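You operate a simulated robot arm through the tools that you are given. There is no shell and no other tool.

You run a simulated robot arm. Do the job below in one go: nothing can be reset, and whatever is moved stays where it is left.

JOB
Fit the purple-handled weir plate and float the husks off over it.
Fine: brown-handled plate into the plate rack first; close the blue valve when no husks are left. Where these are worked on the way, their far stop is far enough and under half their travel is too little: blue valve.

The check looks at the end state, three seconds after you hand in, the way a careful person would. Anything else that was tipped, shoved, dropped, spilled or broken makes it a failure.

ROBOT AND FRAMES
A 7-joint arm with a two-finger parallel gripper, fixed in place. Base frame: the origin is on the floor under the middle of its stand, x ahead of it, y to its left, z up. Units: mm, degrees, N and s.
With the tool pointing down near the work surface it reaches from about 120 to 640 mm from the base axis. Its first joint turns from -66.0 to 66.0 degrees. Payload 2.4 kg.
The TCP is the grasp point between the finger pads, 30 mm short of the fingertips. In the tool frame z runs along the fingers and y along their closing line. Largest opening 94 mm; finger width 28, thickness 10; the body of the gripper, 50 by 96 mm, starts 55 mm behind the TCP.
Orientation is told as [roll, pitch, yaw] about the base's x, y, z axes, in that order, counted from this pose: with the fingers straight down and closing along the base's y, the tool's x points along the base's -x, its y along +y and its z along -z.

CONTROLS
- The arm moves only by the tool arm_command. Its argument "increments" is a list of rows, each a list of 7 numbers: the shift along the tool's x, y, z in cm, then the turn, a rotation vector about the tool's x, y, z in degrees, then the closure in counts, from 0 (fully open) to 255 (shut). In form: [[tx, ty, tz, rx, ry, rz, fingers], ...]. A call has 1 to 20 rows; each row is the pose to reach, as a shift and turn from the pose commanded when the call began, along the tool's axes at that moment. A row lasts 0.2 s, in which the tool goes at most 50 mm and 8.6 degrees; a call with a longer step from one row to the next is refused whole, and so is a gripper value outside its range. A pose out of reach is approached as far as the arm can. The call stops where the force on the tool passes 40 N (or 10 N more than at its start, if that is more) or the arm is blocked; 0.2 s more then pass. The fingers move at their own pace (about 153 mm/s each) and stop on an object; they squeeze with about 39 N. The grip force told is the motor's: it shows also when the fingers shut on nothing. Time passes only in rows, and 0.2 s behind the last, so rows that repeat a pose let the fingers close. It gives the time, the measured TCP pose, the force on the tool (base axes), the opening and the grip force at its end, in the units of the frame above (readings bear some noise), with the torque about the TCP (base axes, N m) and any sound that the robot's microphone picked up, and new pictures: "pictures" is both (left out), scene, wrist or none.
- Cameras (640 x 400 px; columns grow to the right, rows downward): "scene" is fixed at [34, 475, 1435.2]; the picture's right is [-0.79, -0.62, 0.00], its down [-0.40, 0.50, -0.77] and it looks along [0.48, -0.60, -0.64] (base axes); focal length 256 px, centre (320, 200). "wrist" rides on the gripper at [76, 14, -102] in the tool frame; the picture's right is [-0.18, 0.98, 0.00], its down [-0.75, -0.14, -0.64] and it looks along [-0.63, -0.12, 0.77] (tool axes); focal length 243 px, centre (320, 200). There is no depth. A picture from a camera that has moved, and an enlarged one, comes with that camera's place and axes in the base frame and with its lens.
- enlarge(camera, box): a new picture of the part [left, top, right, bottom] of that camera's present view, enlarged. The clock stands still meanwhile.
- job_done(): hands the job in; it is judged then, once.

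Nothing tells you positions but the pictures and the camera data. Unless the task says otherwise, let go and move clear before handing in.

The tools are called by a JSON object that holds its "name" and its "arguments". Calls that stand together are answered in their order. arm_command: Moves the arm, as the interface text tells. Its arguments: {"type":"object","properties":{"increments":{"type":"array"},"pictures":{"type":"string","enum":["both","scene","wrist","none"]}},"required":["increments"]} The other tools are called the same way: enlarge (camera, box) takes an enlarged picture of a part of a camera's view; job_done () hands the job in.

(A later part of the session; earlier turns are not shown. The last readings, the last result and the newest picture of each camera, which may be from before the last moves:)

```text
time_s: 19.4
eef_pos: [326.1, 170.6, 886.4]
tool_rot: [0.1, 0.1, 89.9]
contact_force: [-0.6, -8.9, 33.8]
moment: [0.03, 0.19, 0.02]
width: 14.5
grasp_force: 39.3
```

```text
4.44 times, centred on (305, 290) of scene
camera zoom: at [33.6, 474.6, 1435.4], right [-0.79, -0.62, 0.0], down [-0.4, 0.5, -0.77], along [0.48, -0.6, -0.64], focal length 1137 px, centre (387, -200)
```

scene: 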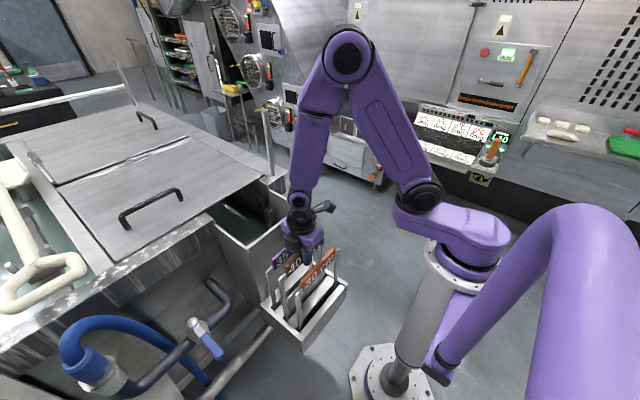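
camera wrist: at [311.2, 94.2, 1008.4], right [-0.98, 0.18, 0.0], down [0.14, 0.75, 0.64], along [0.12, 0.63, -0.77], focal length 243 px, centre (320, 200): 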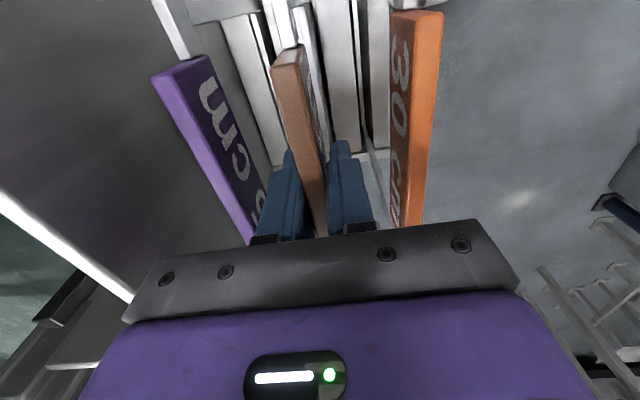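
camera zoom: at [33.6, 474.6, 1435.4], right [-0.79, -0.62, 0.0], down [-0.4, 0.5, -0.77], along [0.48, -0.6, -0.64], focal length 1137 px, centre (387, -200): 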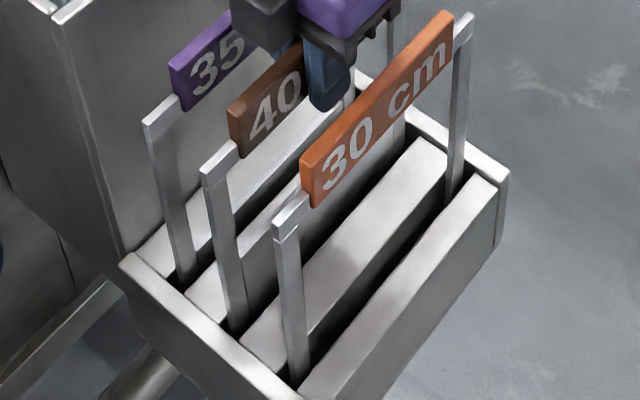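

The plate seated (34 N upward). I relax 2 mm, open the fingers only to about 34 mm so they clear the neighbouring bars, and rise.

{"name": "arm_command", "arguments": {"increments": [[0, 0, -0.15, 0, 0, 0, 255], [0, 0, -0.2, 0, 0, 0, 255], [0, 0, -0.2, 0, 0, 0, 200], [0, 0, -0.2, 0, 0, 0, 163], [0, 0, -0.2, 0, 0, 0, 163], [0, 0, -1.5, 0, 0, 0, 163], [0, 0, -4, 0, 0, 0, 163], [0, 0, -7, 0, 0, 0, 163], [0, 0, -11, 0, 0, 0, 163], [0, 0, -11, 0, 0, 0, 163]]}}

{"name": "enlarge", "arguments": {"camera": "scene", "box": [265, 225, 365, 335]}}

{"name": "enlarge", "arguments": {"camera": "wrist", "box": [180, 0, 420, 200]}}

```text
time_s: 21.6
eef_pos: [324.8, 169.5, 995.5]
tool_rot: [0.0, 0.0, 89.9]
contact_force: [-0.4, 0.8, -0.2]
moment: [-0.02, -0.02, -0.01]
width: 33.9
grasp_force: 0.0
camera wrist: at [311.1, 94.0, 1099.1], right [-0.98, 0.18, 0.0], down [0.14, 0.75, 0.64], along [0.12, 0.63, -0.77], focal length 243 px, centre (320, 200)
```

scene: 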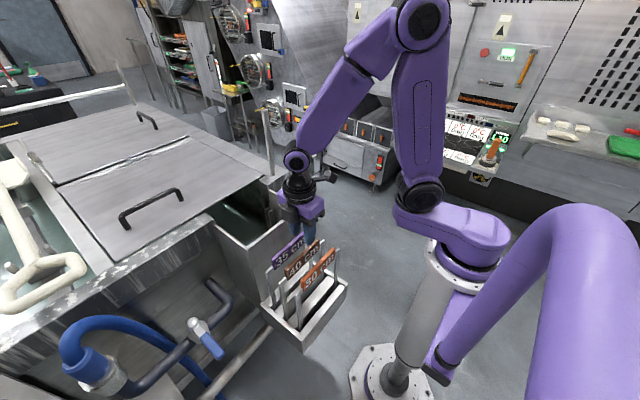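
wrist: 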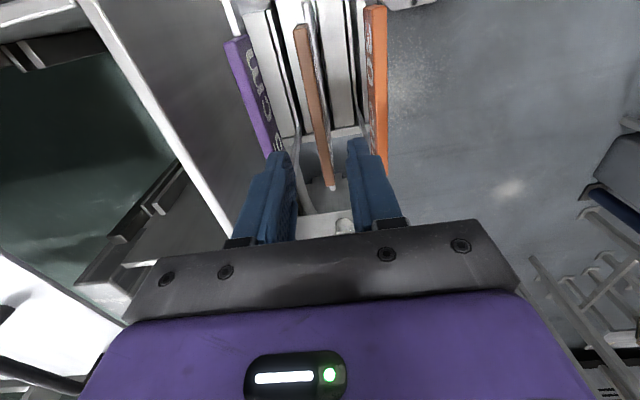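

```text
3.64 times, centred on (315, 280) of scene
camera zoom: at [34.0, 475.0, 1435.2], right [-0.79, -0.62, 0.0], down [-0.4, 0.5, -0.77], along [0.48, -0.6, -0.64], focal length 930 px, centre (338, -91)
```

zoom: 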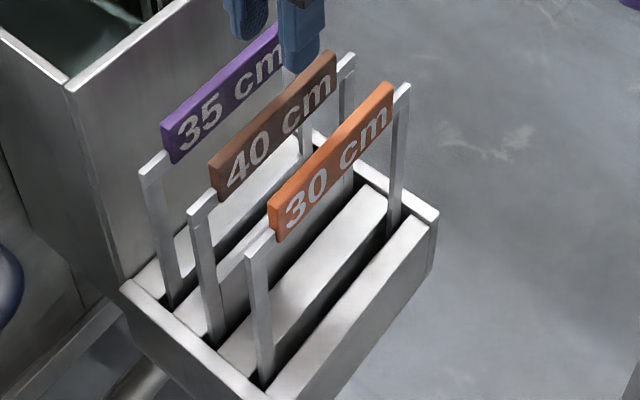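

```text
2.00 times, centred on (300, 100) of wrist
camera zoom: at [311.1, 94.0, 1099.1], right [-0.98, 0.18, 0.0], down [0.14, 0.75, 0.64], along [0.12, 0.63, -0.77], focal length 485 px, centre (360, 400)
```

zoom: 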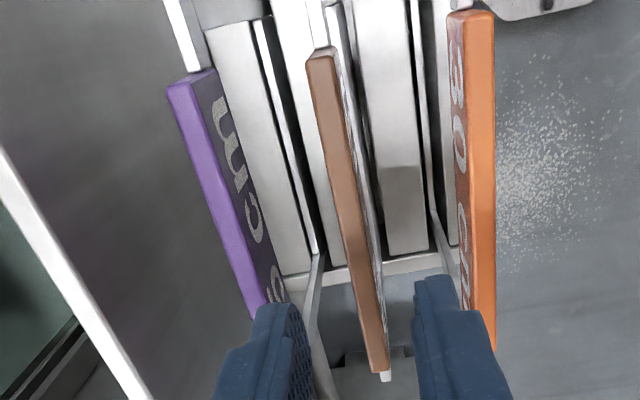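

Brown is seated in the middle slot. Next the purple bar at x≈371, y≈170; I'll grip it high (TCP z≈908) so the gripper body clears the chute rim. First move over it.

{"name": "arm_command", "arguments": {"increments": [[0, -2, 0, 0, 0, 0, 163], [0, -4, 0, 0, 0, 0, 163], [0, -4.55, 0, 0, 0, 0, 163], [0, -4.55, 0, 0, 0, 0, 163]]}}

{"name": "enlarge", "arguments": {"camera": "wrist", "box": [220, 0, 420, 200]}}

{"name": "enlarge", "arguments": {"camera": "scene", "box": [245, 205, 345, 305]}}

```text
time_s: 22.6
eef_pos: [372.9, 168.4, 995.3]
tool_rot: [0.0, 0.0, 90.0]
contact_force: [-0.3, 0.1, -0.3]
moment: [0.0, 0.01, 0.01]
width: 33.9
grasp_force: 0.1
camera wrist: at [358.4, 93.3, 1098.8], right [-0.98, 0.18, 0.0], down [0.14, 0.75, 0.64], along [0.12, 0.63, -0.77], focal length 243 px, centre (320, 200)
```

scene: 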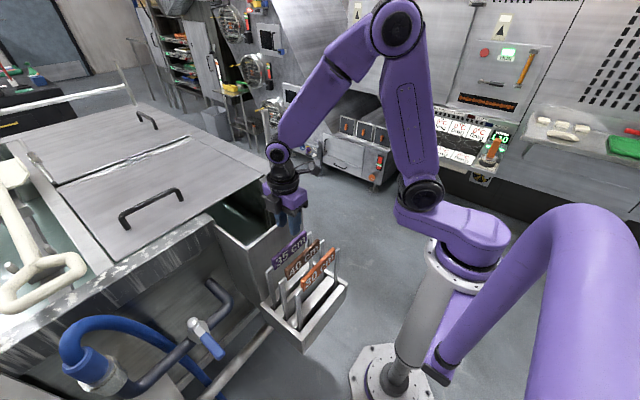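
wrist: 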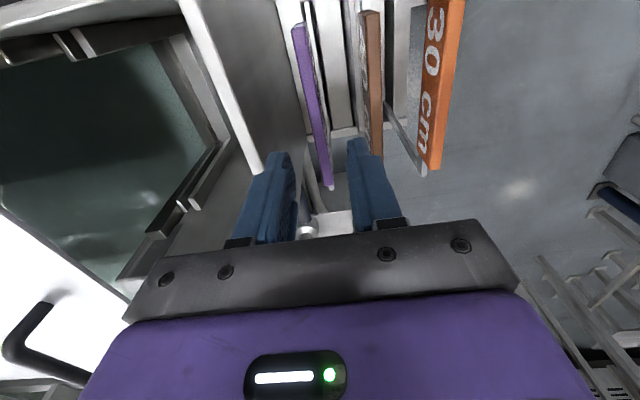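

```text
2.00 times, centred on (320, 100) of wrist
camera zoom: at [358.4, 93.3, 1098.8], right [-0.98, 0.18, 0.0], down [0.14, 0.75, 0.64], along [0.12, 0.63, -0.77], focal length 485 px, centre (320, 400)
```

zoom: 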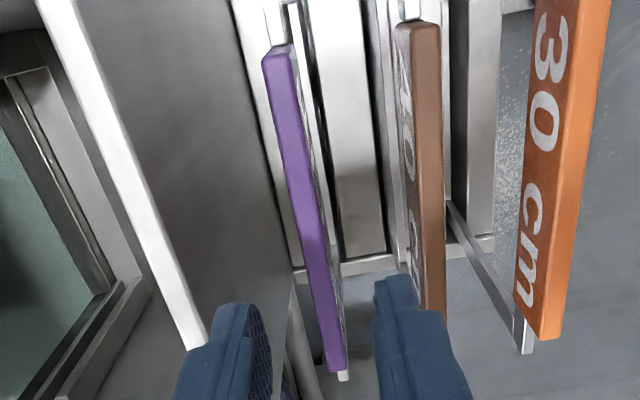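

```text
4.00 times, centred on (295, 255) of scene
camera zoom: at [34.0, 475.0, 1435.2], right [-0.79, -0.62, 0.0], down [-0.4, 0.5, -0.77], along [0.48, -0.6, -0.64], focal length 1023 px, centre (420, -20)
```

zoom: 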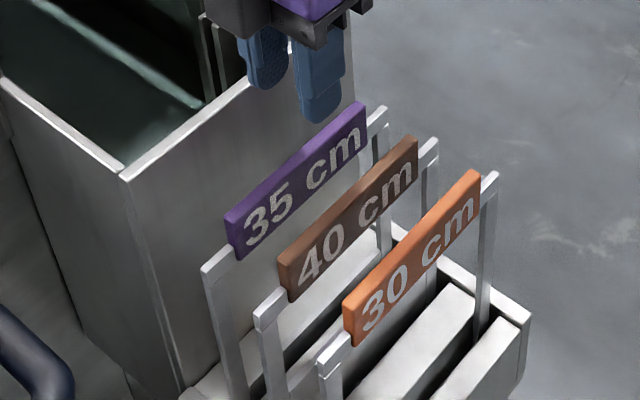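

The purple bar is centred between the fingers just as brown was. Descend to z≈908 and close.

{"name": "arm_command", "arguments": {"increments": [[0, 0, 2.5, 0, 0, 0, 163], [0, 0, 5, 0, 0, 0, 163], [0, 0, 7.5, 0, 0, 0, 163], [0, 0, 8.8, 0, 0, 0, 163], [0, 0, 8.8, 0, 0, 0, 163]]}}

{"name": "enlarge", "arguments": {"camera": "scene", "box": [245, 205, 345, 305]}}

{"name": "enlarge", "arguments": {"camera": "wrist", "box": [200, 60, 420, 260]}}

```text
time_s: 23.8
eef_pos: [372.6, 168.0, 909.8]
tool_rot: [0.1, 0.0, 90.0]
contact_force: [0.9, -0.2, 0.3]
moment: [0.01, 0.0, 0.0]
width: 33.9
grasp_force: 0.1
camera wrist: at [359.2, 92.0, 1012.6], right [-0.98, 0.18, 0.0], down [0.14, 0.75, 0.64], along [0.12, 0.63, -0.77], focal length 243 px, centre (320, 200)
```

scene: 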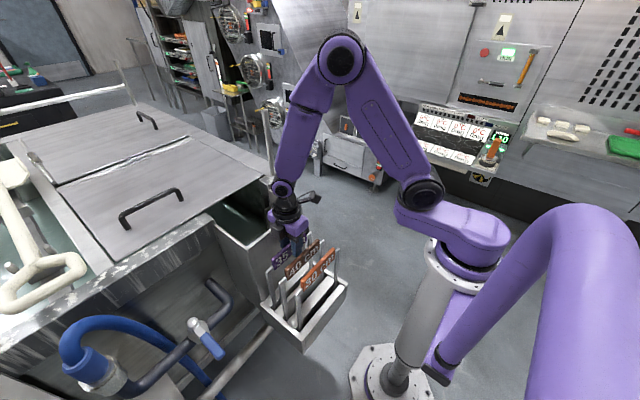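
wrist: 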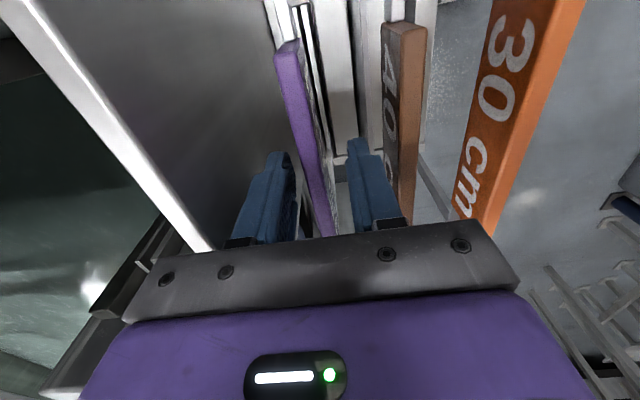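

```text
4.00 times, centred on (295, 255) of scene
camera zoom: at [34.0, 475.0, 1435.2], right [-0.79, -0.62, 0.0], down [-0.4, 0.5, -0.77], along [0.48, -0.6, -0.64], focal length 1023 px, centre (420, -20)
```

zoom: 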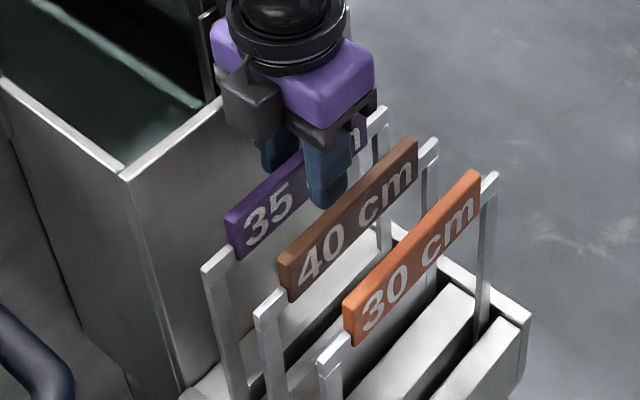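

```text
2.00 times, centred on (310, 160) of wrist
camera zoom: at [359.2, 92.0, 1012.6], right [-0.98, 0.18, 0.0], down [0.14, 0.75, 0.64], along [0.12, 0.63, -0.77], focal length 485 px, centre (340, 280)
```

zoom: 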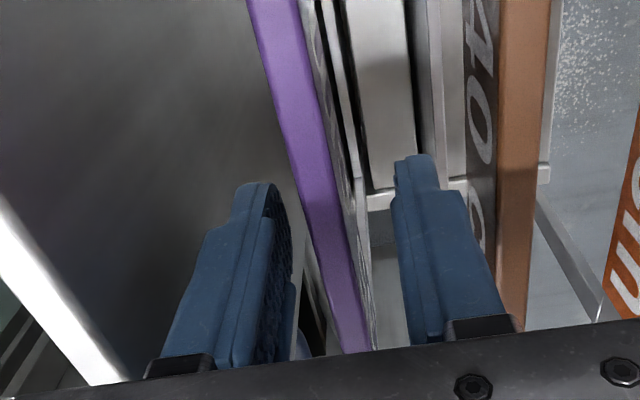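

Positioned over purple with no contact. Close and lift gently.

{"name": "arm_command", "arguments": {"increments": [[0, 0, 0, 0, 0, 0, 210], [0, 0, 0, 0, 0, 0, 255], [0, 0, 0, 0, 0, 0, 255], [0, 0, 0, 0, 0, 0, 255], [0, 0, -0.5, 0, 0, 0, 255], [0, 0, -1.5, 0, 0, 0, 255], [0, 0, -3, 0, 0, 0, 255], [0, 0, -5, 0, 0, 0, 255], [0, 0, -5, 0, 0, 0, 255]]}}

{"name": "enlarge", "arguments": {"camera": "scene", "box": [245, 205, 365, 335]}}

```text
time_s: 25.8
eef_pos: [368.5, 170.8, 958.6]
tool_rot: [0.0, 0.1, 90.0]
contact_force: [0.4, 0.0, -4.2]
moment: [0.0, 0.01, 0.01]
width: 13.8
grasp_force: 39.6
camera wrist: at [355.9, 94.8, 1061.5], right [-0.98, 0.18, 0.0], down [0.14, 0.75, 0.64], along [0.12, 0.63, -0.77], focal length 243 px, centre (320, 200)
```

scene: 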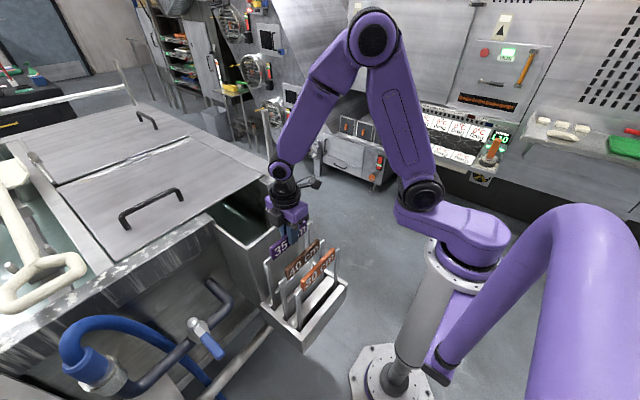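
wrist: 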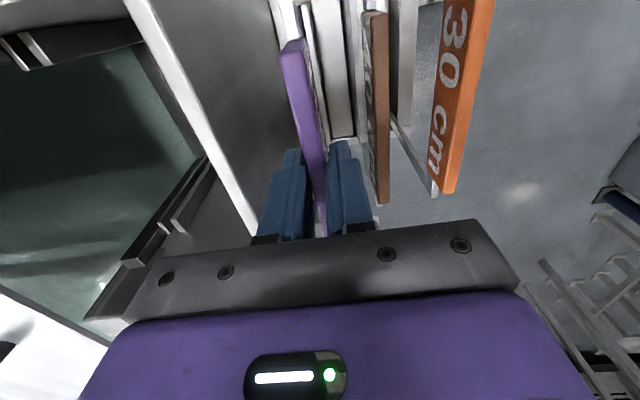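

```text
3.08 times, centred on (305, 270) of scene
camera zoom: at [34.0, 475.0, 1435.2], right [-0.79, -0.62, 0.0], down [-0.4, 0.5, -0.77], along [0.48, -0.6, -0.64], focal length 787 px, centre (366, -15)
```

zoom: 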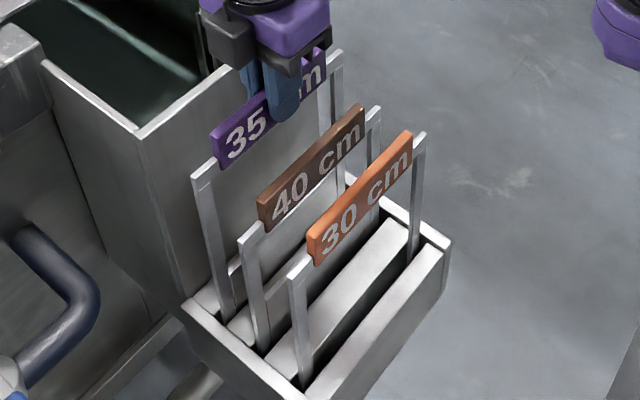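

Purple is out of its slot and held. Before carrying it, I'll look at the weir guides in the chute.

{"name": "enlarge", "arguments": {"camera": "wrist", "box": [0, 0, 240, 320]}}

{"name": "enlarge", "arguments": {"camera": "scene", "box": [205, 165, 305, 265]}}

```text
1.25 times, centred on (120, 160) of wrist
camera zoom: at [355.9, 94.8, 1061.5], right [-0.98, 0.18, 0.0], down [0.14, 0.75, 0.64], along [0.12, 0.63, -0.77], focal length 303 px, centre (570, 250)
```

zoom: 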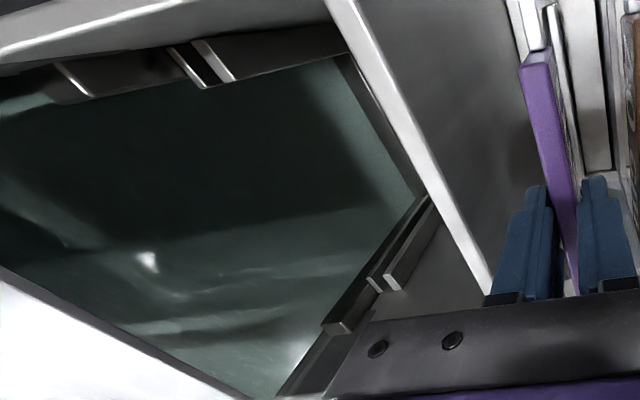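

```text
4.00 times, centred on (255, 215) of scene
camera zoom: at [34.0, 475.0, 1435.2], right [-0.79, -0.62, 0.0], down [-0.4, 0.5, -0.77], along [0.48, -0.6, -0.64], focal length 1023 px, centre (580, 140)
```

zoom: 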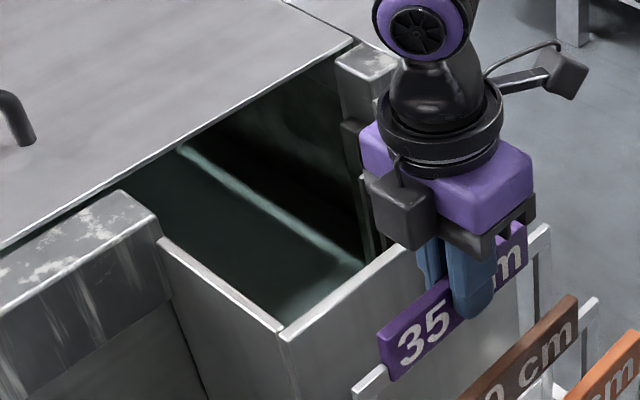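

The guide tops are at about z≈873, so I only need full height when crossing the chute rim. Lift to z≈1262 and carry +x.

{"name": "arm_command", "arguments": {"increments": [[0, 0, -4, 0, 0, 0, 255], [0, 0, -8, 0, 0, 0, 255], [0, 0, -12, 0, 0, 0, 255], [0, 0, -16, 0, 0, 0, 255], [0, 0, -20, 0, 0, 0, 255], [0, 0, -24, 0, 0, 0, 255], [0, 0, -28, 0, 0, 0, 255], [0, 0, -30.4, 0, 0, 0, 255], [0, 0, -30.4, 0, 0, 0, 255]]}}

{"name": "enlarge", "arguments": {"camera": "scene", "box": [205, 125, 345, 265]}}

```text
time_s: 27.8
eef_pos: [368.7, 169.4, 1262.5]
tool_rot: [0.0, -0.1, 90.0]
contact_force: [-0.1, -0.2, -5.3]
moment: [-0.03, -0.02, 0.0]
width: 9.5
grasp_force: 38.8
camera wrist: at [355.7, 94.4, 1365.5], right [-0.98, 0.18, 0.0], down [0.14, 0.75, 0.64], along [0.12, 0.63, -0.77], focal length 243 px, centre (320, 200)
```

scene: 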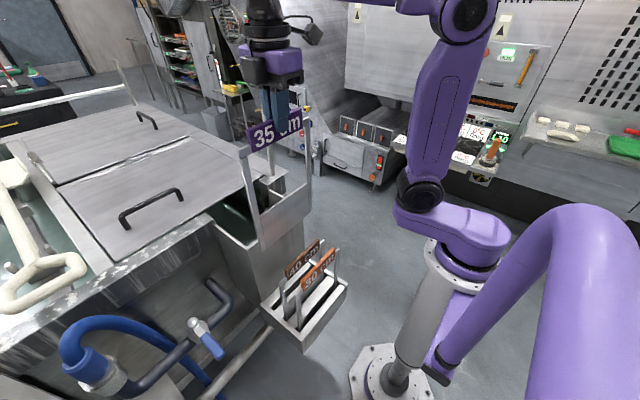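
wrist: 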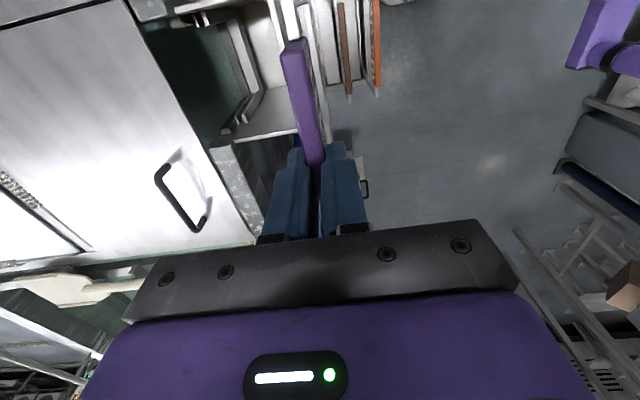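

```text
2.86 times, centred on (275, 195) of scene
camera zoom: at [34.0, 475.0, 1435.2], right [-0.79, -0.62, 0.0], down [-0.4, 0.5, -0.77], along [0.48, -0.6, -0.64], focal length 731 px, centre (449, 214)
```

zoom: 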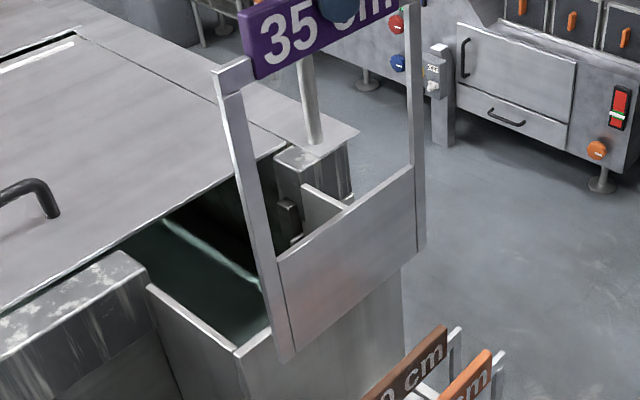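

The width changed to 9.5 mm, so the bar may have slipped in the fingers. Let me inspect before moving further.

{"name": "enlarge", "arguments": {"camera": "wrist", "box": [240, 0, 400, 250]}}

{"name": "enlarge", "arguments": {"camera": "scene", "box": [225, 70, 335, 170]}}

```text
1.60 times, centred on (320, 125) of wrist
camera zoom: at [355.7, 94.4, 1365.5], right [-0.98, 0.18, 0.0], down [0.14, 0.75, 0.64], along [0.12, 0.63, -0.77], focal length 388 px, centre (320, 320)
```

zoom: 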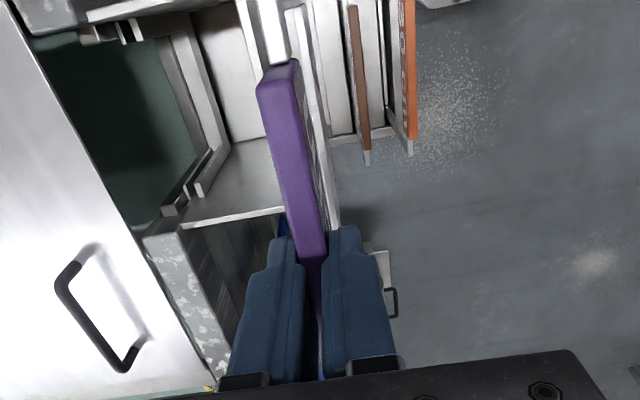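

```text
4.00 times, centred on (280, 120) of scene
camera zoom: at [34.0, 475.0, 1435.2], right [-0.79, -0.62, 0.0], down [-0.4, 0.5, -0.77], along [0.48, -0.6, -0.64], focal length 1023 px, centre (480, 520)
```

zoom: 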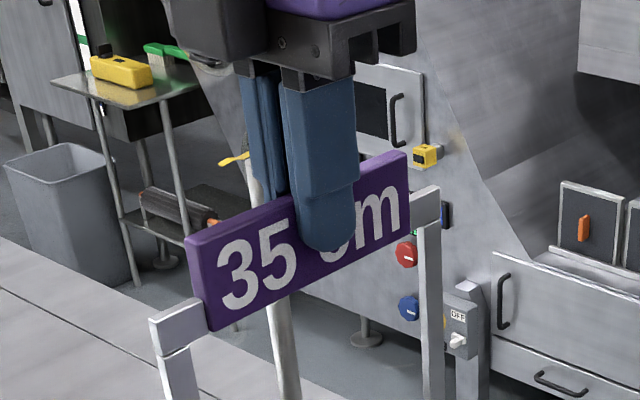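

The bar seems to have slid several mm toward the fingertips. I'll hold still briefly to see whether it's stable.

{"name": "arm_command", "arguments": {"increments": [[0, 0, 0, 0, 0, 0, 255], [0, 0, 0, 0, 0, 0, 255]], "pictures": "none"}}

{"name": "enlarge", "arguments": {"camera": "scene", "box": [250, 75, 320, 155]}}

{"name": "enlarge", "arguments": {"camera": "wrist", "box": [270, 0, 370, 250]}}

```text
time_s: 28.4
eef_pos: [369.5, 170.7, 1262.3]
tool_rot: [0.0, 0.0, 89.9]
contact_force: [-0.1, 0.1, -4.1]
moment: [0.03, 0.0, 0.03]
width: 9.5
grasp_force: 39.1
```

```text
5.00 times, centred on (285, 115) of scene
camera zoom: at [34.0, 475.0, 1435.2], right [-0.79, -0.62, 0.0], down [-0.4, 0.5, -0.77], along [0.48, -0.6, -0.64], focal length 1279 px, centre (495, 625)
```

zoom: 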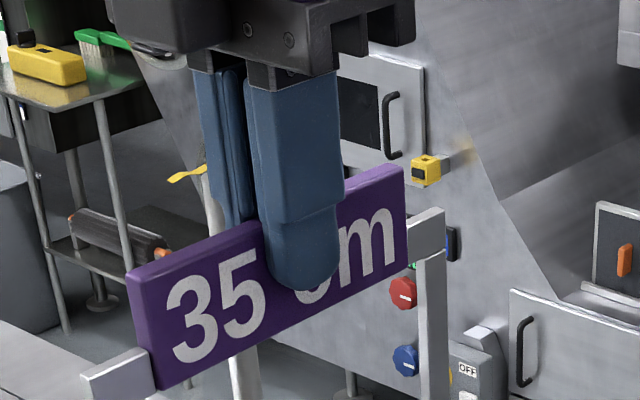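

```text
1.60 times, centred on (320, 125) of wrist
camera zoom: at [355.7, 94.4, 1365.2], right [-0.98, 0.18, 0.0], down [0.14, 0.75, 0.64], along [0.12, 0.63, -0.77], focal length 388 px, centre (320, 320)
```

zoom: 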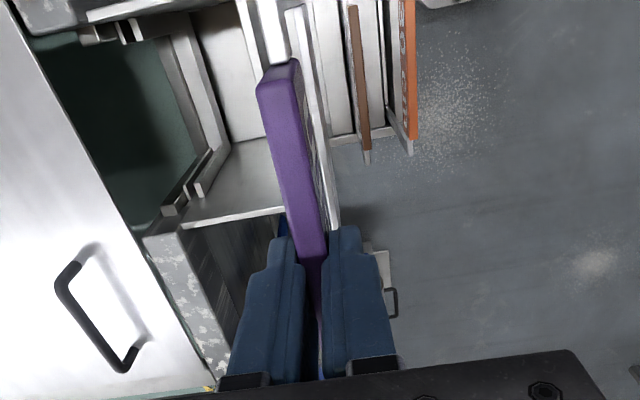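

The grip is stable (the bar now sits in the fingertip section with about 24 mm overlap). I'll continue with gentle motions over the rim.

{"name": "arm_command", "arguments": {"increments": [[0, -0.5, 0, 0, 0, 0, 255], [0, -1.5, 0, 0, 0, 0, 255], [0, -3, 0, 0, 0, 0, 255], [0, -4.5, 0, 0, 0, 0, 255], [0, -6, 0, 0, 0, 0, 255], [0, -7.5, 0, 0, 0, 0, 255], [0, -8.5, 0, 0, 0, 0, 255], [0, -9, 0, 0, 0, 0, 255]]}}

{"name": "enlarge", "arguments": {"camera": "scene", "box": [185, 85, 325, 255]}}

```text
time_s: 30.2
eef_pos: [461.3, 171.3, 1263.6]
tool_rot: [0.0, 0.0, 90.0]
contact_force: [1.6, -0.5, -3.6]
moment: [-0.02, 0.01, 0.02]
width: 9.6
grasp_force: 38.9
camera wrist: at [448.4, 95.5, 1365.6], right [-0.98, 0.18, 0.0], down [0.14, 0.75, 0.64], along [0.12, 0.63, -0.77], focal length 243 px, centre (320, 200)
```

scene: 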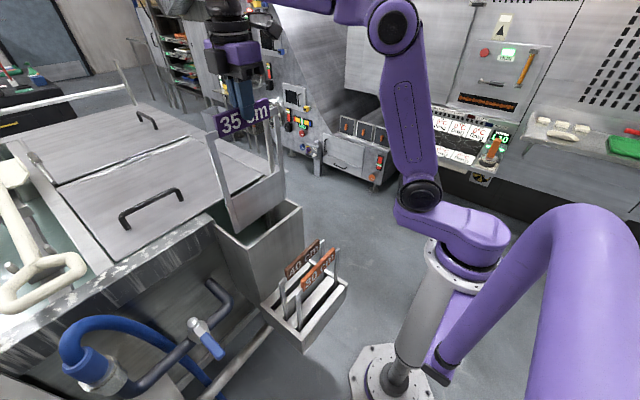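
wrist: 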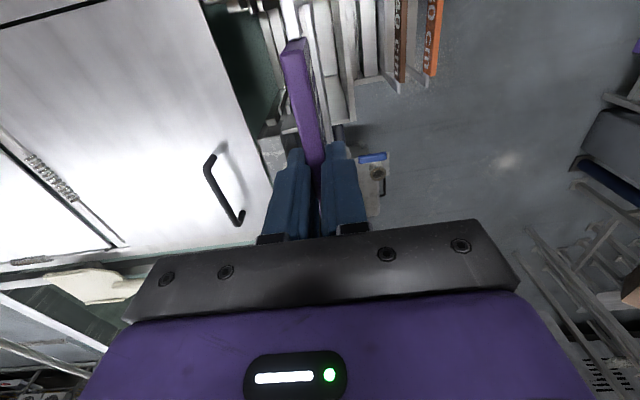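

```text
2.35 times, centred on (255, 170) of scene
camera zoom: at [34.0, 475.0, 1435.2], right [-0.79, -0.62, 0.0], down [-0.4, 0.5, -0.77], along [0.48, -0.6, -0.64], focal length 602 px, centre (473, 271)
```

zoom: 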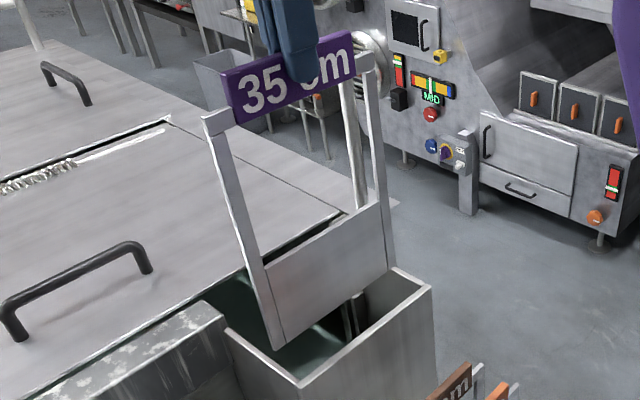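

The plate is over the chute. Next move to x≈550 while lowering to z≈1205, its bottom still above the guides.

{"name": "arm_command", "arguments": {"increments": [[0, -0.7, 0.3, 0, 0, 0, 255], [0, -2, 1, 0, 0, 0, 255], [0, -3.5, 2, 0, 0, 0, 255], [0, -5, 3, 0, 0, 0, 255], [0, -6.5, 4, 0, 0, 0, 255], [0, -7.8, 5, 0, 0, 0, 255], [0, -8.5, 5.5, 0, 0, 0, 255], [0, -8.75, 5.5, 0, 0, 0, 255], [0, -8.75, 5.5, 0, 0, 0, 255]]}}

{"name": "enlarge", "arguments": {"camera": "scene", "box": [185, 85, 325, 255]}}

{"name": "enlarge", "arguments": {"camera": "wrist", "box": [200, 0, 420, 200]}}

```text
time_s: 32.2
eef_pos: [548.3, 171.0, 1207.5]
tool_rot: [0.1, 0.0, 90.0]
contact_force: [-2.4, -0.7, -5.0]
moment: [-0.24, 0.47, 0.16]
width: 9.8
grasp_force: 38.9
camera wrist: at [535.5, 95.4, 1310.3], right [-0.98, 0.18, 0.0], down [0.14, 0.75, 0.64], along [0.12, 0.63, -0.77], focal length 243 px, centre (320, 200)
```

scene: 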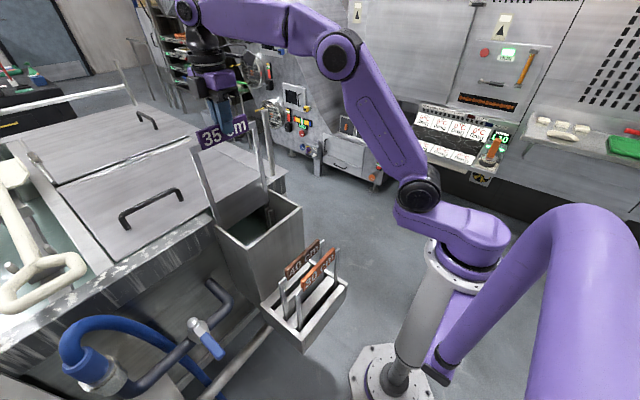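
wrist: 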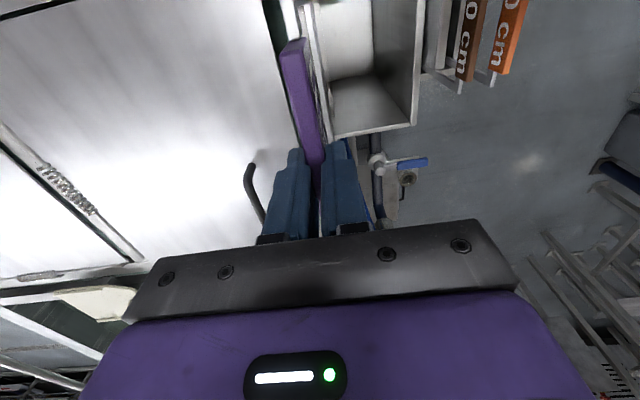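

```text
2.35 times, centred on (255, 170) of scene
camera zoom: at [34.0, 475.0, 1435.2], right [-0.79, -0.62, 0.0], down [-0.4, 0.5, -0.77], along [0.48, -0.6, -0.64], focal length 602 px, centre (473, 271)
```

zoom: 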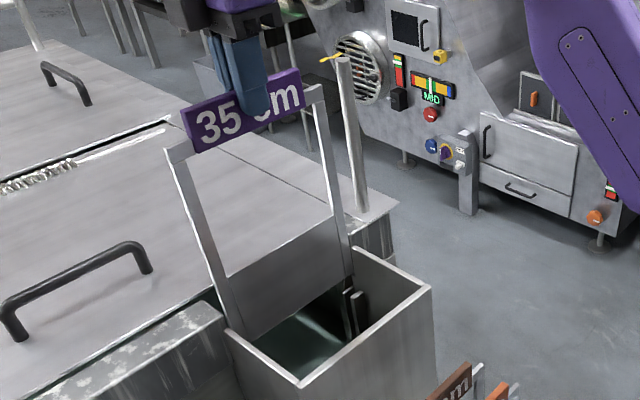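

```text
2.00 times, centred on (310, 100) of wrist
camera zoom: at [535.5, 95.4, 1310.3], right [-0.98, 0.18, 0.0], down [0.14, 0.75, 0.64], along [0.12, 0.63, -0.77], focal length 485 px, centre (340, 400)
```

zoom: 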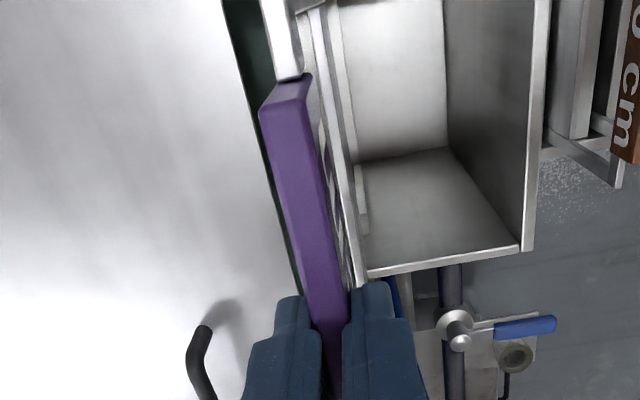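

There's a small sideways force (−2.4 N, 0.47 N·m), so the plate may be touching something near the guides. Let me look closely.

{"name": "enlarge", "arguments": {"camera": "scene", "box": [235, 175, 285, 235]}}

{"name": "enlarge", "arguments": {"camera": "scene", "box": [195, 190, 255, 260]}}

{"name": "enlarge", "arguments": {"camera": "wrist", "box": [260, 0, 350, 110]}}

```text
6.67 times, centred on (260, 205) of scene
camera zoom: at [34.0, 475.0, 1435.2], right [-0.79, -0.62, 0.0], down [-0.4, 0.5, -0.77], along [0.48, -0.6, -0.64], focal length 1705 px, centre (720, 167)
```

zoom: 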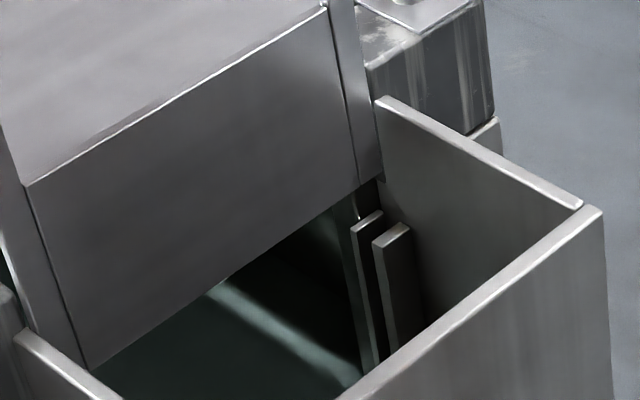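

```text
5.71 times, centred on (225, 225) of scene
camera zoom: at [34.0, 475.0, 1435.2], right [-0.79, -0.62, 0.0], down [-0.4, 0.5, -0.77], along [0.48, -0.6, -0.64], focal length 1462 px, centre (863, 57)
```

zoom: 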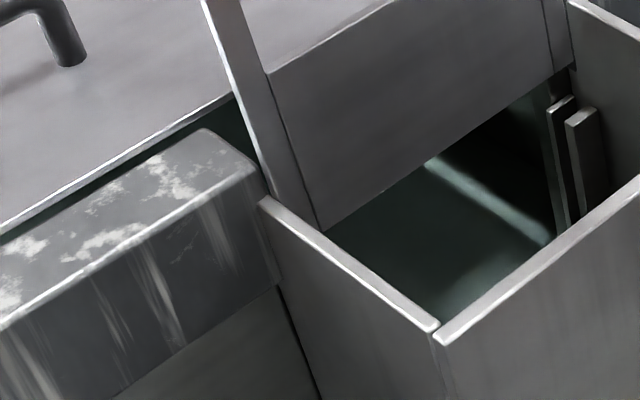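

```text
3.64 times, centred on (305, 55) of wrist
camera zoom: at [535.5, 95.4, 1310.3], right [-0.98, 0.18, 0.0], down [0.14, 0.75, 0.64], along [0.12, 0.63, -0.77], focal length 882 px, centre (374, 727)
```

zoom: 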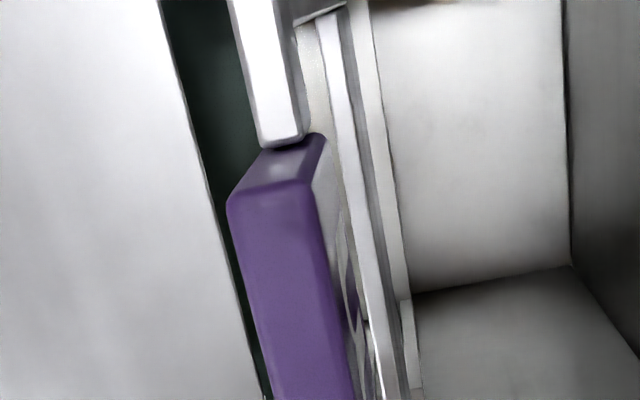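

{"name": "arm_command", "arguments": {"increments": [[0, -8.75, 5.5, 0, 0, 0, 255]], "pictures": "none"}}

```text
refused: row 1 steps farther than a row can; nothing moved
```

{"name": "arm_command", "arguments": {"increments": [[0, 0, 0, 0, 0, 0, 255], [0, 0, 0, 0, 0, 0, 255]], "pictures": "none"}}

```text
time_s: 32.8
eef_pos: [548.9, 171.6, 1207.9]
tool_rot: [0.0, 0.0, 90.0]
contact_force: [-2.4, -0.5, -4.7]
moment: [-0.32, 0.53, 0.19]
width: 9.7
grasp_force: 38.8
```

There's a persistent light contact at the +y upright, about 22 cm below the TCP (the tank-wall block end). I'll back off 1 cm in x, shift 4 mm toward −y and approach again.

{"name": "arm_command", "arguments": {"increments": [[0, 0.5, 0, 0, 0, 0, 255], [0, 1.0, 0, 0, 0, 0, 255], [0.2, 1.0, 0, 0, 0, 0, 255], [0.4, 1.0, 0, 0, 0, 0, 255], [0.4, 1.0, 0, 0, 0, 0, 255]], "pictures": "none"}}

{"name": "enlarge", "arguments": {"camera": "scene", "box": [195, 170, 275, 260]}}

{"name": "enlarge", "arguments": {"camera": "scene", "box": [185, 105, 265, 185]}}

```text
time_s: 34.0
eef_pos: [539.6, 166.3, 1207.2]
tool_rot: [0.0, 0.0, 89.9]
contact_force: [0.2, 0.5, -3.8]
moment: [-0.03, 0.02, 0.01]
width: 9.6
grasp_force: 38.9
```

```text
4.44 times, centred on (235, 215) of scene
camera zoom: at [34.1, 475.0, 1435.2], right [-0.79, -0.62, 0.0], down [-0.4, 0.5, -0.77], along [0.48, -0.6, -0.64], focal length 1137 px, centre (698, 133)
```

zoom: 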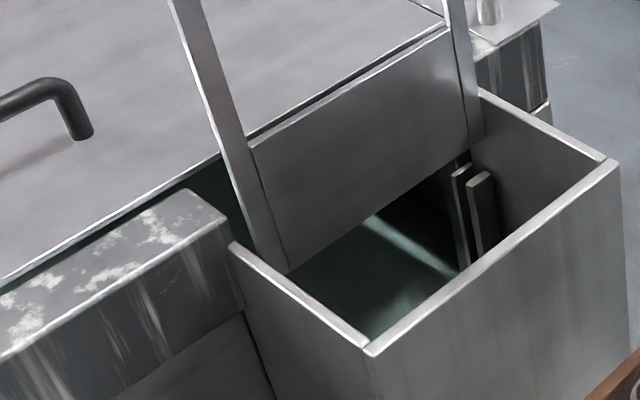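

```text
5.00 times, centred on (225, 145) of scene
camera zoom: at [34.1, 475.0, 1435.2], right [-0.79, -0.62, 0.0], down [-0.4, 0.5, -0.77], along [0.48, -0.6, -0.64], focal length 1279 px, centre (795, 475)
```

zoom: 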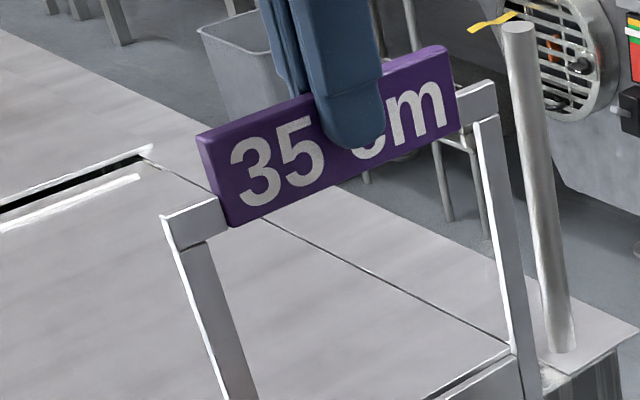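

Free of contact now. Move back +x to the guide plane and check the force.

{"name": "arm_command", "arguments": {"increments": [[0, -0.4, 0, 0, 0, 0, 255], [0, -0.8, 0, 0, 0, 0, 255], [0, -1.0, 0, 0, 0, 0, 255], [0, -1.0, 0, 0, 0, 0, 255], [0, -1.0, 0, 0, 0, 0, 255]], "pictures": "none"}}

{"name": "enlarge", "arguments": {"camera": "scene", "box": [195, 170, 275, 260]}}

```text
time_s: 35.2
eef_pos: [548.0, 166.5, 1207.6]
tool_rot: [0.0, 0.0, 90.0]
contact_force: [-0.5, 0.0, -3.9]
moment: [-0.03, 0.03, -0.03]
width: 9.9
grasp_force: 38.8
```

```text
4.44 times, centred on (235, 215) of scene
camera zoom: at [34.1, 475.0, 1435.2], right [-0.79, -0.62, 0.0], down [-0.4, 0.5, -0.77], along [0.48, -0.6, -0.64], focal length 1137 px, centre (698, 133)
```

zoom: 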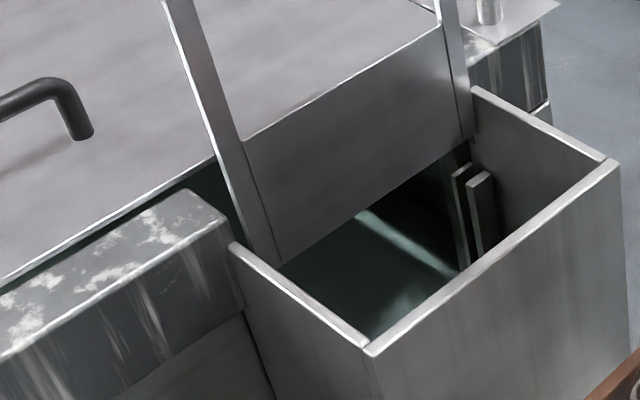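

No contact. I'll lower 25 mm so the plate's bottom is just above the guide tops and check alignment.

{"name": "arm_command", "arguments": {"increments": [[0, 0, 0.8, 0, 0, 0, 255], [0, 0, 1.6, 0, 0, 0, 255], [0, 0, 2.5, 0, 0, 0, 255], [0, 0, 2.5, 0, 0, 0, 255]]}}

{"name": "enlarge", "arguments": {"camera": "scene", "box": [240, 190, 280, 230]}}

{"name": "enlarge", "arguments": {"camera": "scene", "box": [200, 190, 260, 250]}}

{"name": "enlarge", "arguments": {"camera": "wrist", "box": [270, 0, 370, 100]}}

```text
time_s: 36.2
eef_pos: [547.8, 166.7, 1181.9]
tool_rot: [0.0, -0.1, 90.0]
contact_force: [-0.2, -0.4, -3.8]
moment: [0.0, -0.01, -0.03]
width: 9.5
grasp_force: 38.8
camera wrist: at [534.9, 90.1, 1284.7], right [-0.98, 0.18, 0.0], down [0.14, 0.75, 0.64], along [0.12, 0.63, -0.77], focal length 243 px, centre (320, 200)
```

scene: 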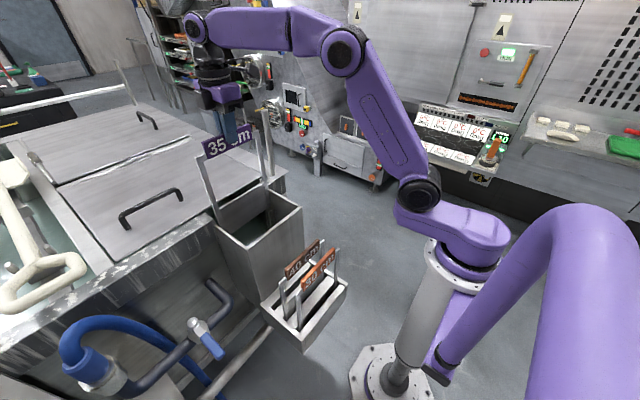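
wrist: 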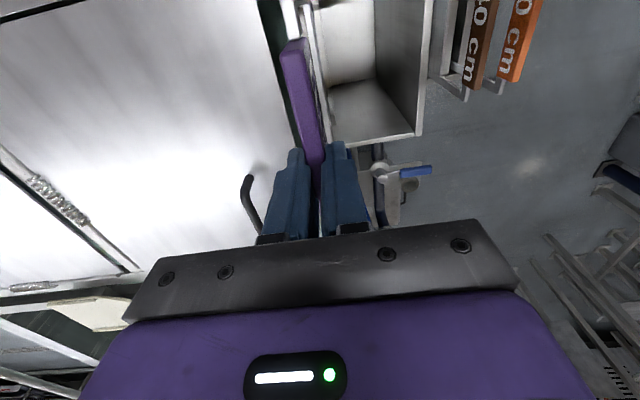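

```text
10.00 times, centred on (260, 210) of scene
camera zoom: at [34.1, 475.0, 1435.2], right [-0.79, -0.62, 0.0], down [-0.4, 0.5, -0.77], along [0.48, -0.6, -0.64], focal length 2558 px, centre (920, 100)
```

zoom: 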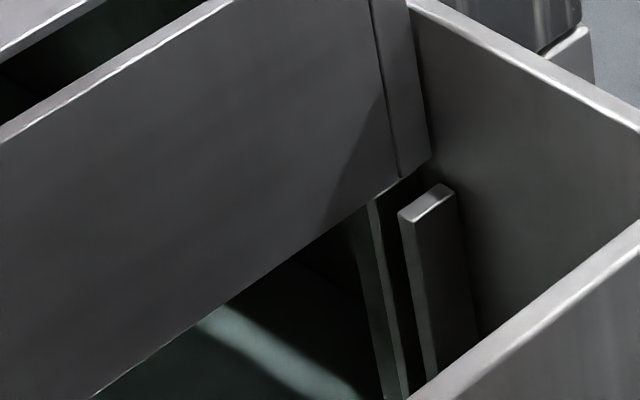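

```text
6.67 times, centred on (230, 220) of scene
camera zoom: at [34.1, 475.0, 1435.2], right [-0.79, -0.62, 0.0], down [-0.4, 0.5, -0.77], along [0.48, -0.6, -0.64], focal length 1705 px, centre (920, 67)
```

zoom: 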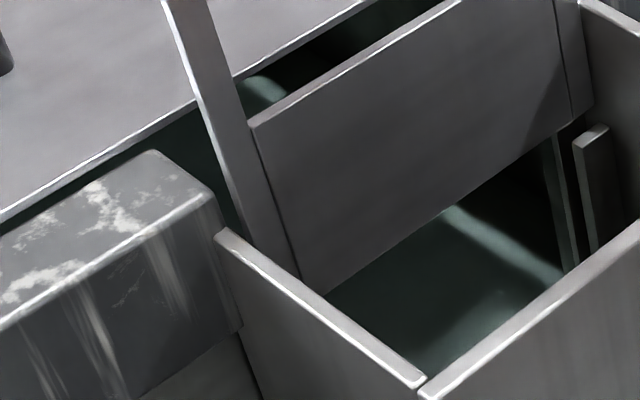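

```text
4.00 times, centred on (320, 50) of wrist
camera zoom: at [534.9, 90.1, 1284.7], right [-0.98, 0.18, 0.0], down [0.14, 0.75, 0.64], along [0.12, 0.63, -0.77], focal length 970 px, centre (320, 800)
```

zoom: 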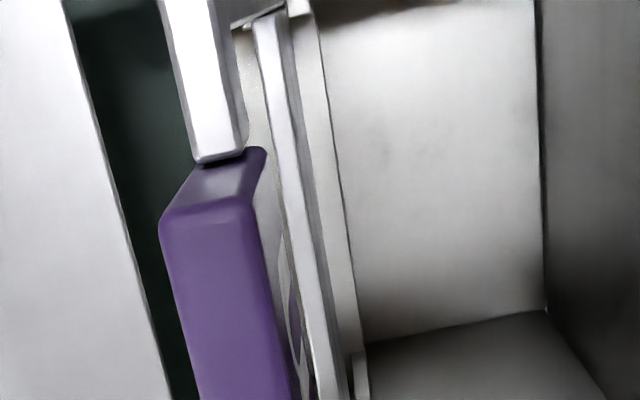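

The plate's bottom is about 10 mm above the guide tops, and looks centred on the slot in x. I'll shift +1.5 mm in y for side clearance and check the force.

{"name": "arm_command", "arguments": {"increments": [[-0.15, 0, 0, 0, 0, 0, 255], [-0.15, 0, 0.4, 0, 0, 0, 255], [-0.15, 0, 0.8, 0, 0, 0, 255], [-0.15, 0, 0.8, 0, 0, 0, 255]], "pictures": "none"}}

{"name": "enlarge", "arguments": {"camera": "scene", "box": [240, 190, 280, 230]}}

{"name": "enlarge", "arguments": {"camera": "scene", "box": [210, 205, 250, 245]}}

```text
time_s: 37.2
eef_pos: [548.8, 167.2, 1173.5]
tool_rot: [0.1, 0.0, 90.1]
contact_force: [0.0, -0.9, -4.1]
moment: [-0.03, -0.01, -0.01]
width: 9.6
grasp_force: 38.4
```

```text
10.00 times, centred on (260, 210) of scene
camera zoom: at [34.1, 475.0, 1435.2], right [-0.79, -0.62, 0.0], down [-0.4, 0.5, -0.77], along [0.48, -0.6, -0.64], focal length 2558 px, centre (920, 100)
```

zoom: 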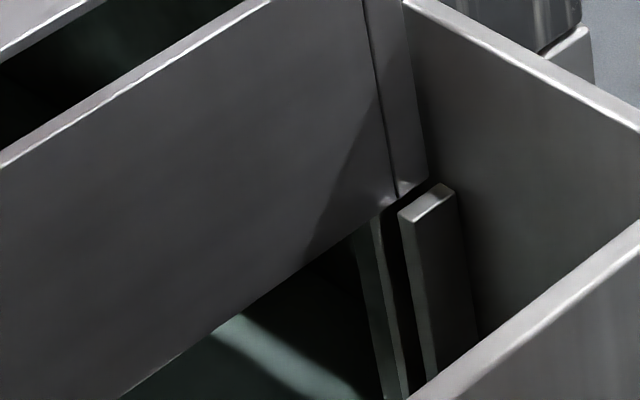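

```text
10.00 times, centred on (230, 225) of scene
camera zoom: at [34.1, 475.0, 1435.2], right [-0.79, -0.62, 0.0], down [-0.4, 0.5, -0.77], along [0.48, -0.6, -0.64], focal length 2558 px, centre (1220, -50)
```

zoom: 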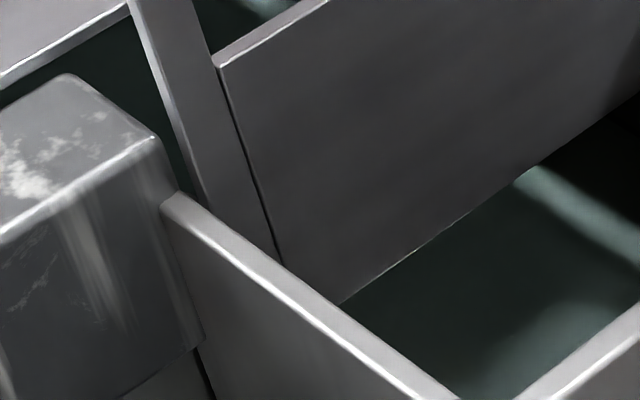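

It's just above the guides with a visible gap on both sides. Lower slowly into the guides.

{"name": "arm_command", "arguments": {"increments": [[0, 0, 0.4, 0, 0, 0, 255], [0, 0, 0.8, 0, 0, 0, 255], [0, 0, 1.2, 0, 0, 0, 255], [0, 0, 1.6, 0, 0, 0, 255], [0, 0, 1.6, 0, 0, 0, 255]], "pictures": "none"}}

{"name": "enlarge", "arguments": {"camera": "scene", "box": [240, 190, 280, 230]}}

{"name": "enlarge", "arguments": {"camera": "scene", "box": [185, 105, 285, 245]}}

```text
time_s: 38.4
eef_pos: [550.0, 169.2, 1157.7]
tool_rot: [0.0, 0.1, 90.0]
contact_force: [0.2, -0.1, -3.6]
moment: [-0.01, 0.02, -0.01]
width: 9.3
grasp_force: 39.7
```

```text
10.00 times, centred on (260, 210) of scene
camera zoom: at [34.1, 475.0, 1435.2], right [-0.79, -0.62, 0.0], down [-0.4, 0.5, -0.77], along [0.48, -0.6, -0.64], focal length 2558 px, centre (920, 100)
```

zoom: 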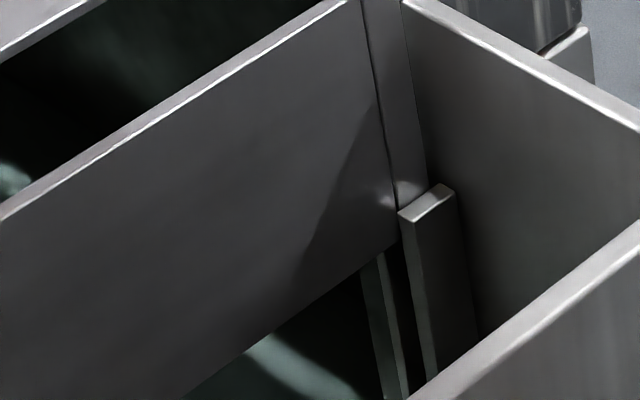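

```text
2.86 times, centred on (235, 175) of scene
camera zoom: at [34.1, 475.0, 1435.2], right [-0.79, -0.62, 0.0], down [-0.4, 0.5, -0.77], along [0.48, -0.6, -0.64], focal length 731 px, centre (563, 271)
```

zoom: 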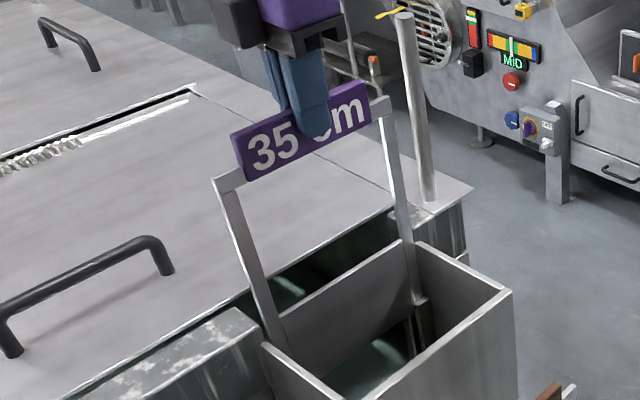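

The plate is between the two guide bars (behind the thick one, in front of the thin one) with no force. Continue down.

{"name": "arm_command", "arguments": {"increments": [[0, 0, 1, 0, 0, 0, 255], [0, 0, 2, 0, 0, 0, 255], [0, 0, 3, 0, 0, 0, 255], [0, 0, 4, 0, 0, 0, 255], [0, 0, 5, 0, 0, 0, 255], [0, 0, 6, 0, 0, 0, 255], [0, 0, 6, 0, 0, 0, 255]]}}

{"name": "enlarge", "arguments": {"camera": "scene", "box": [195, 135, 295, 245]}}

```text
time_s: 40.0
eef_pos: [550.6, 167.7, 1097.5]
tool_rot: [0.0, 0.0, 90.1]
contact_force: [-0.4, -0.8, -3.6]
moment: [-0.04, -0.01, -0.01]
width: 9.4
grasp_force: 38.7
camera wrist: at [536.6, 90.8, 1199.6], right [-0.98, 0.18, 0.0], down [0.14, 0.75, 0.64], along [0.12, 0.63, -0.77], focal length 243 px, centre (320, 200)
```

scene: 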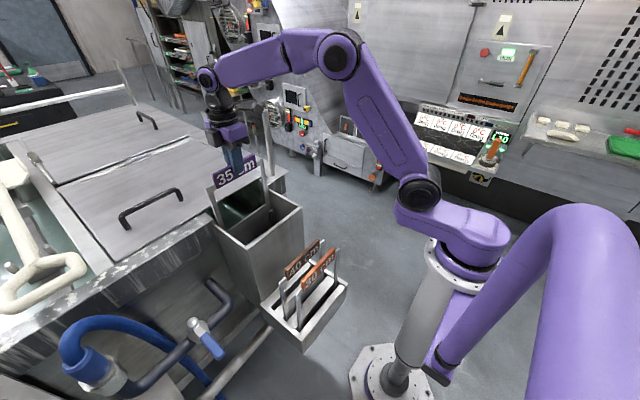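
wrist: 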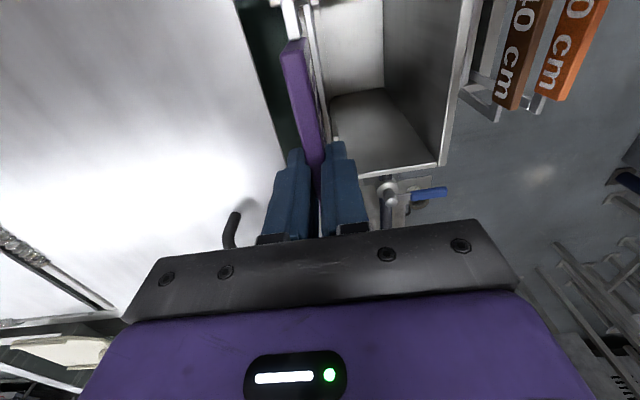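

```text
3.64 times, centred on (245, 190) of scene
camera zoom: at [34.1, 475.0, 1435.2], right [-0.79, -0.62, 0.0], down [-0.4, 0.5, -0.77], along [0.48, -0.6, -0.64], focal length 930 px, centre (593, 236)
```

zoom: 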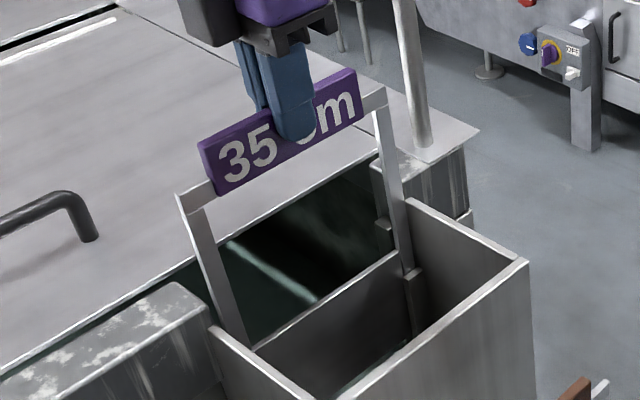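

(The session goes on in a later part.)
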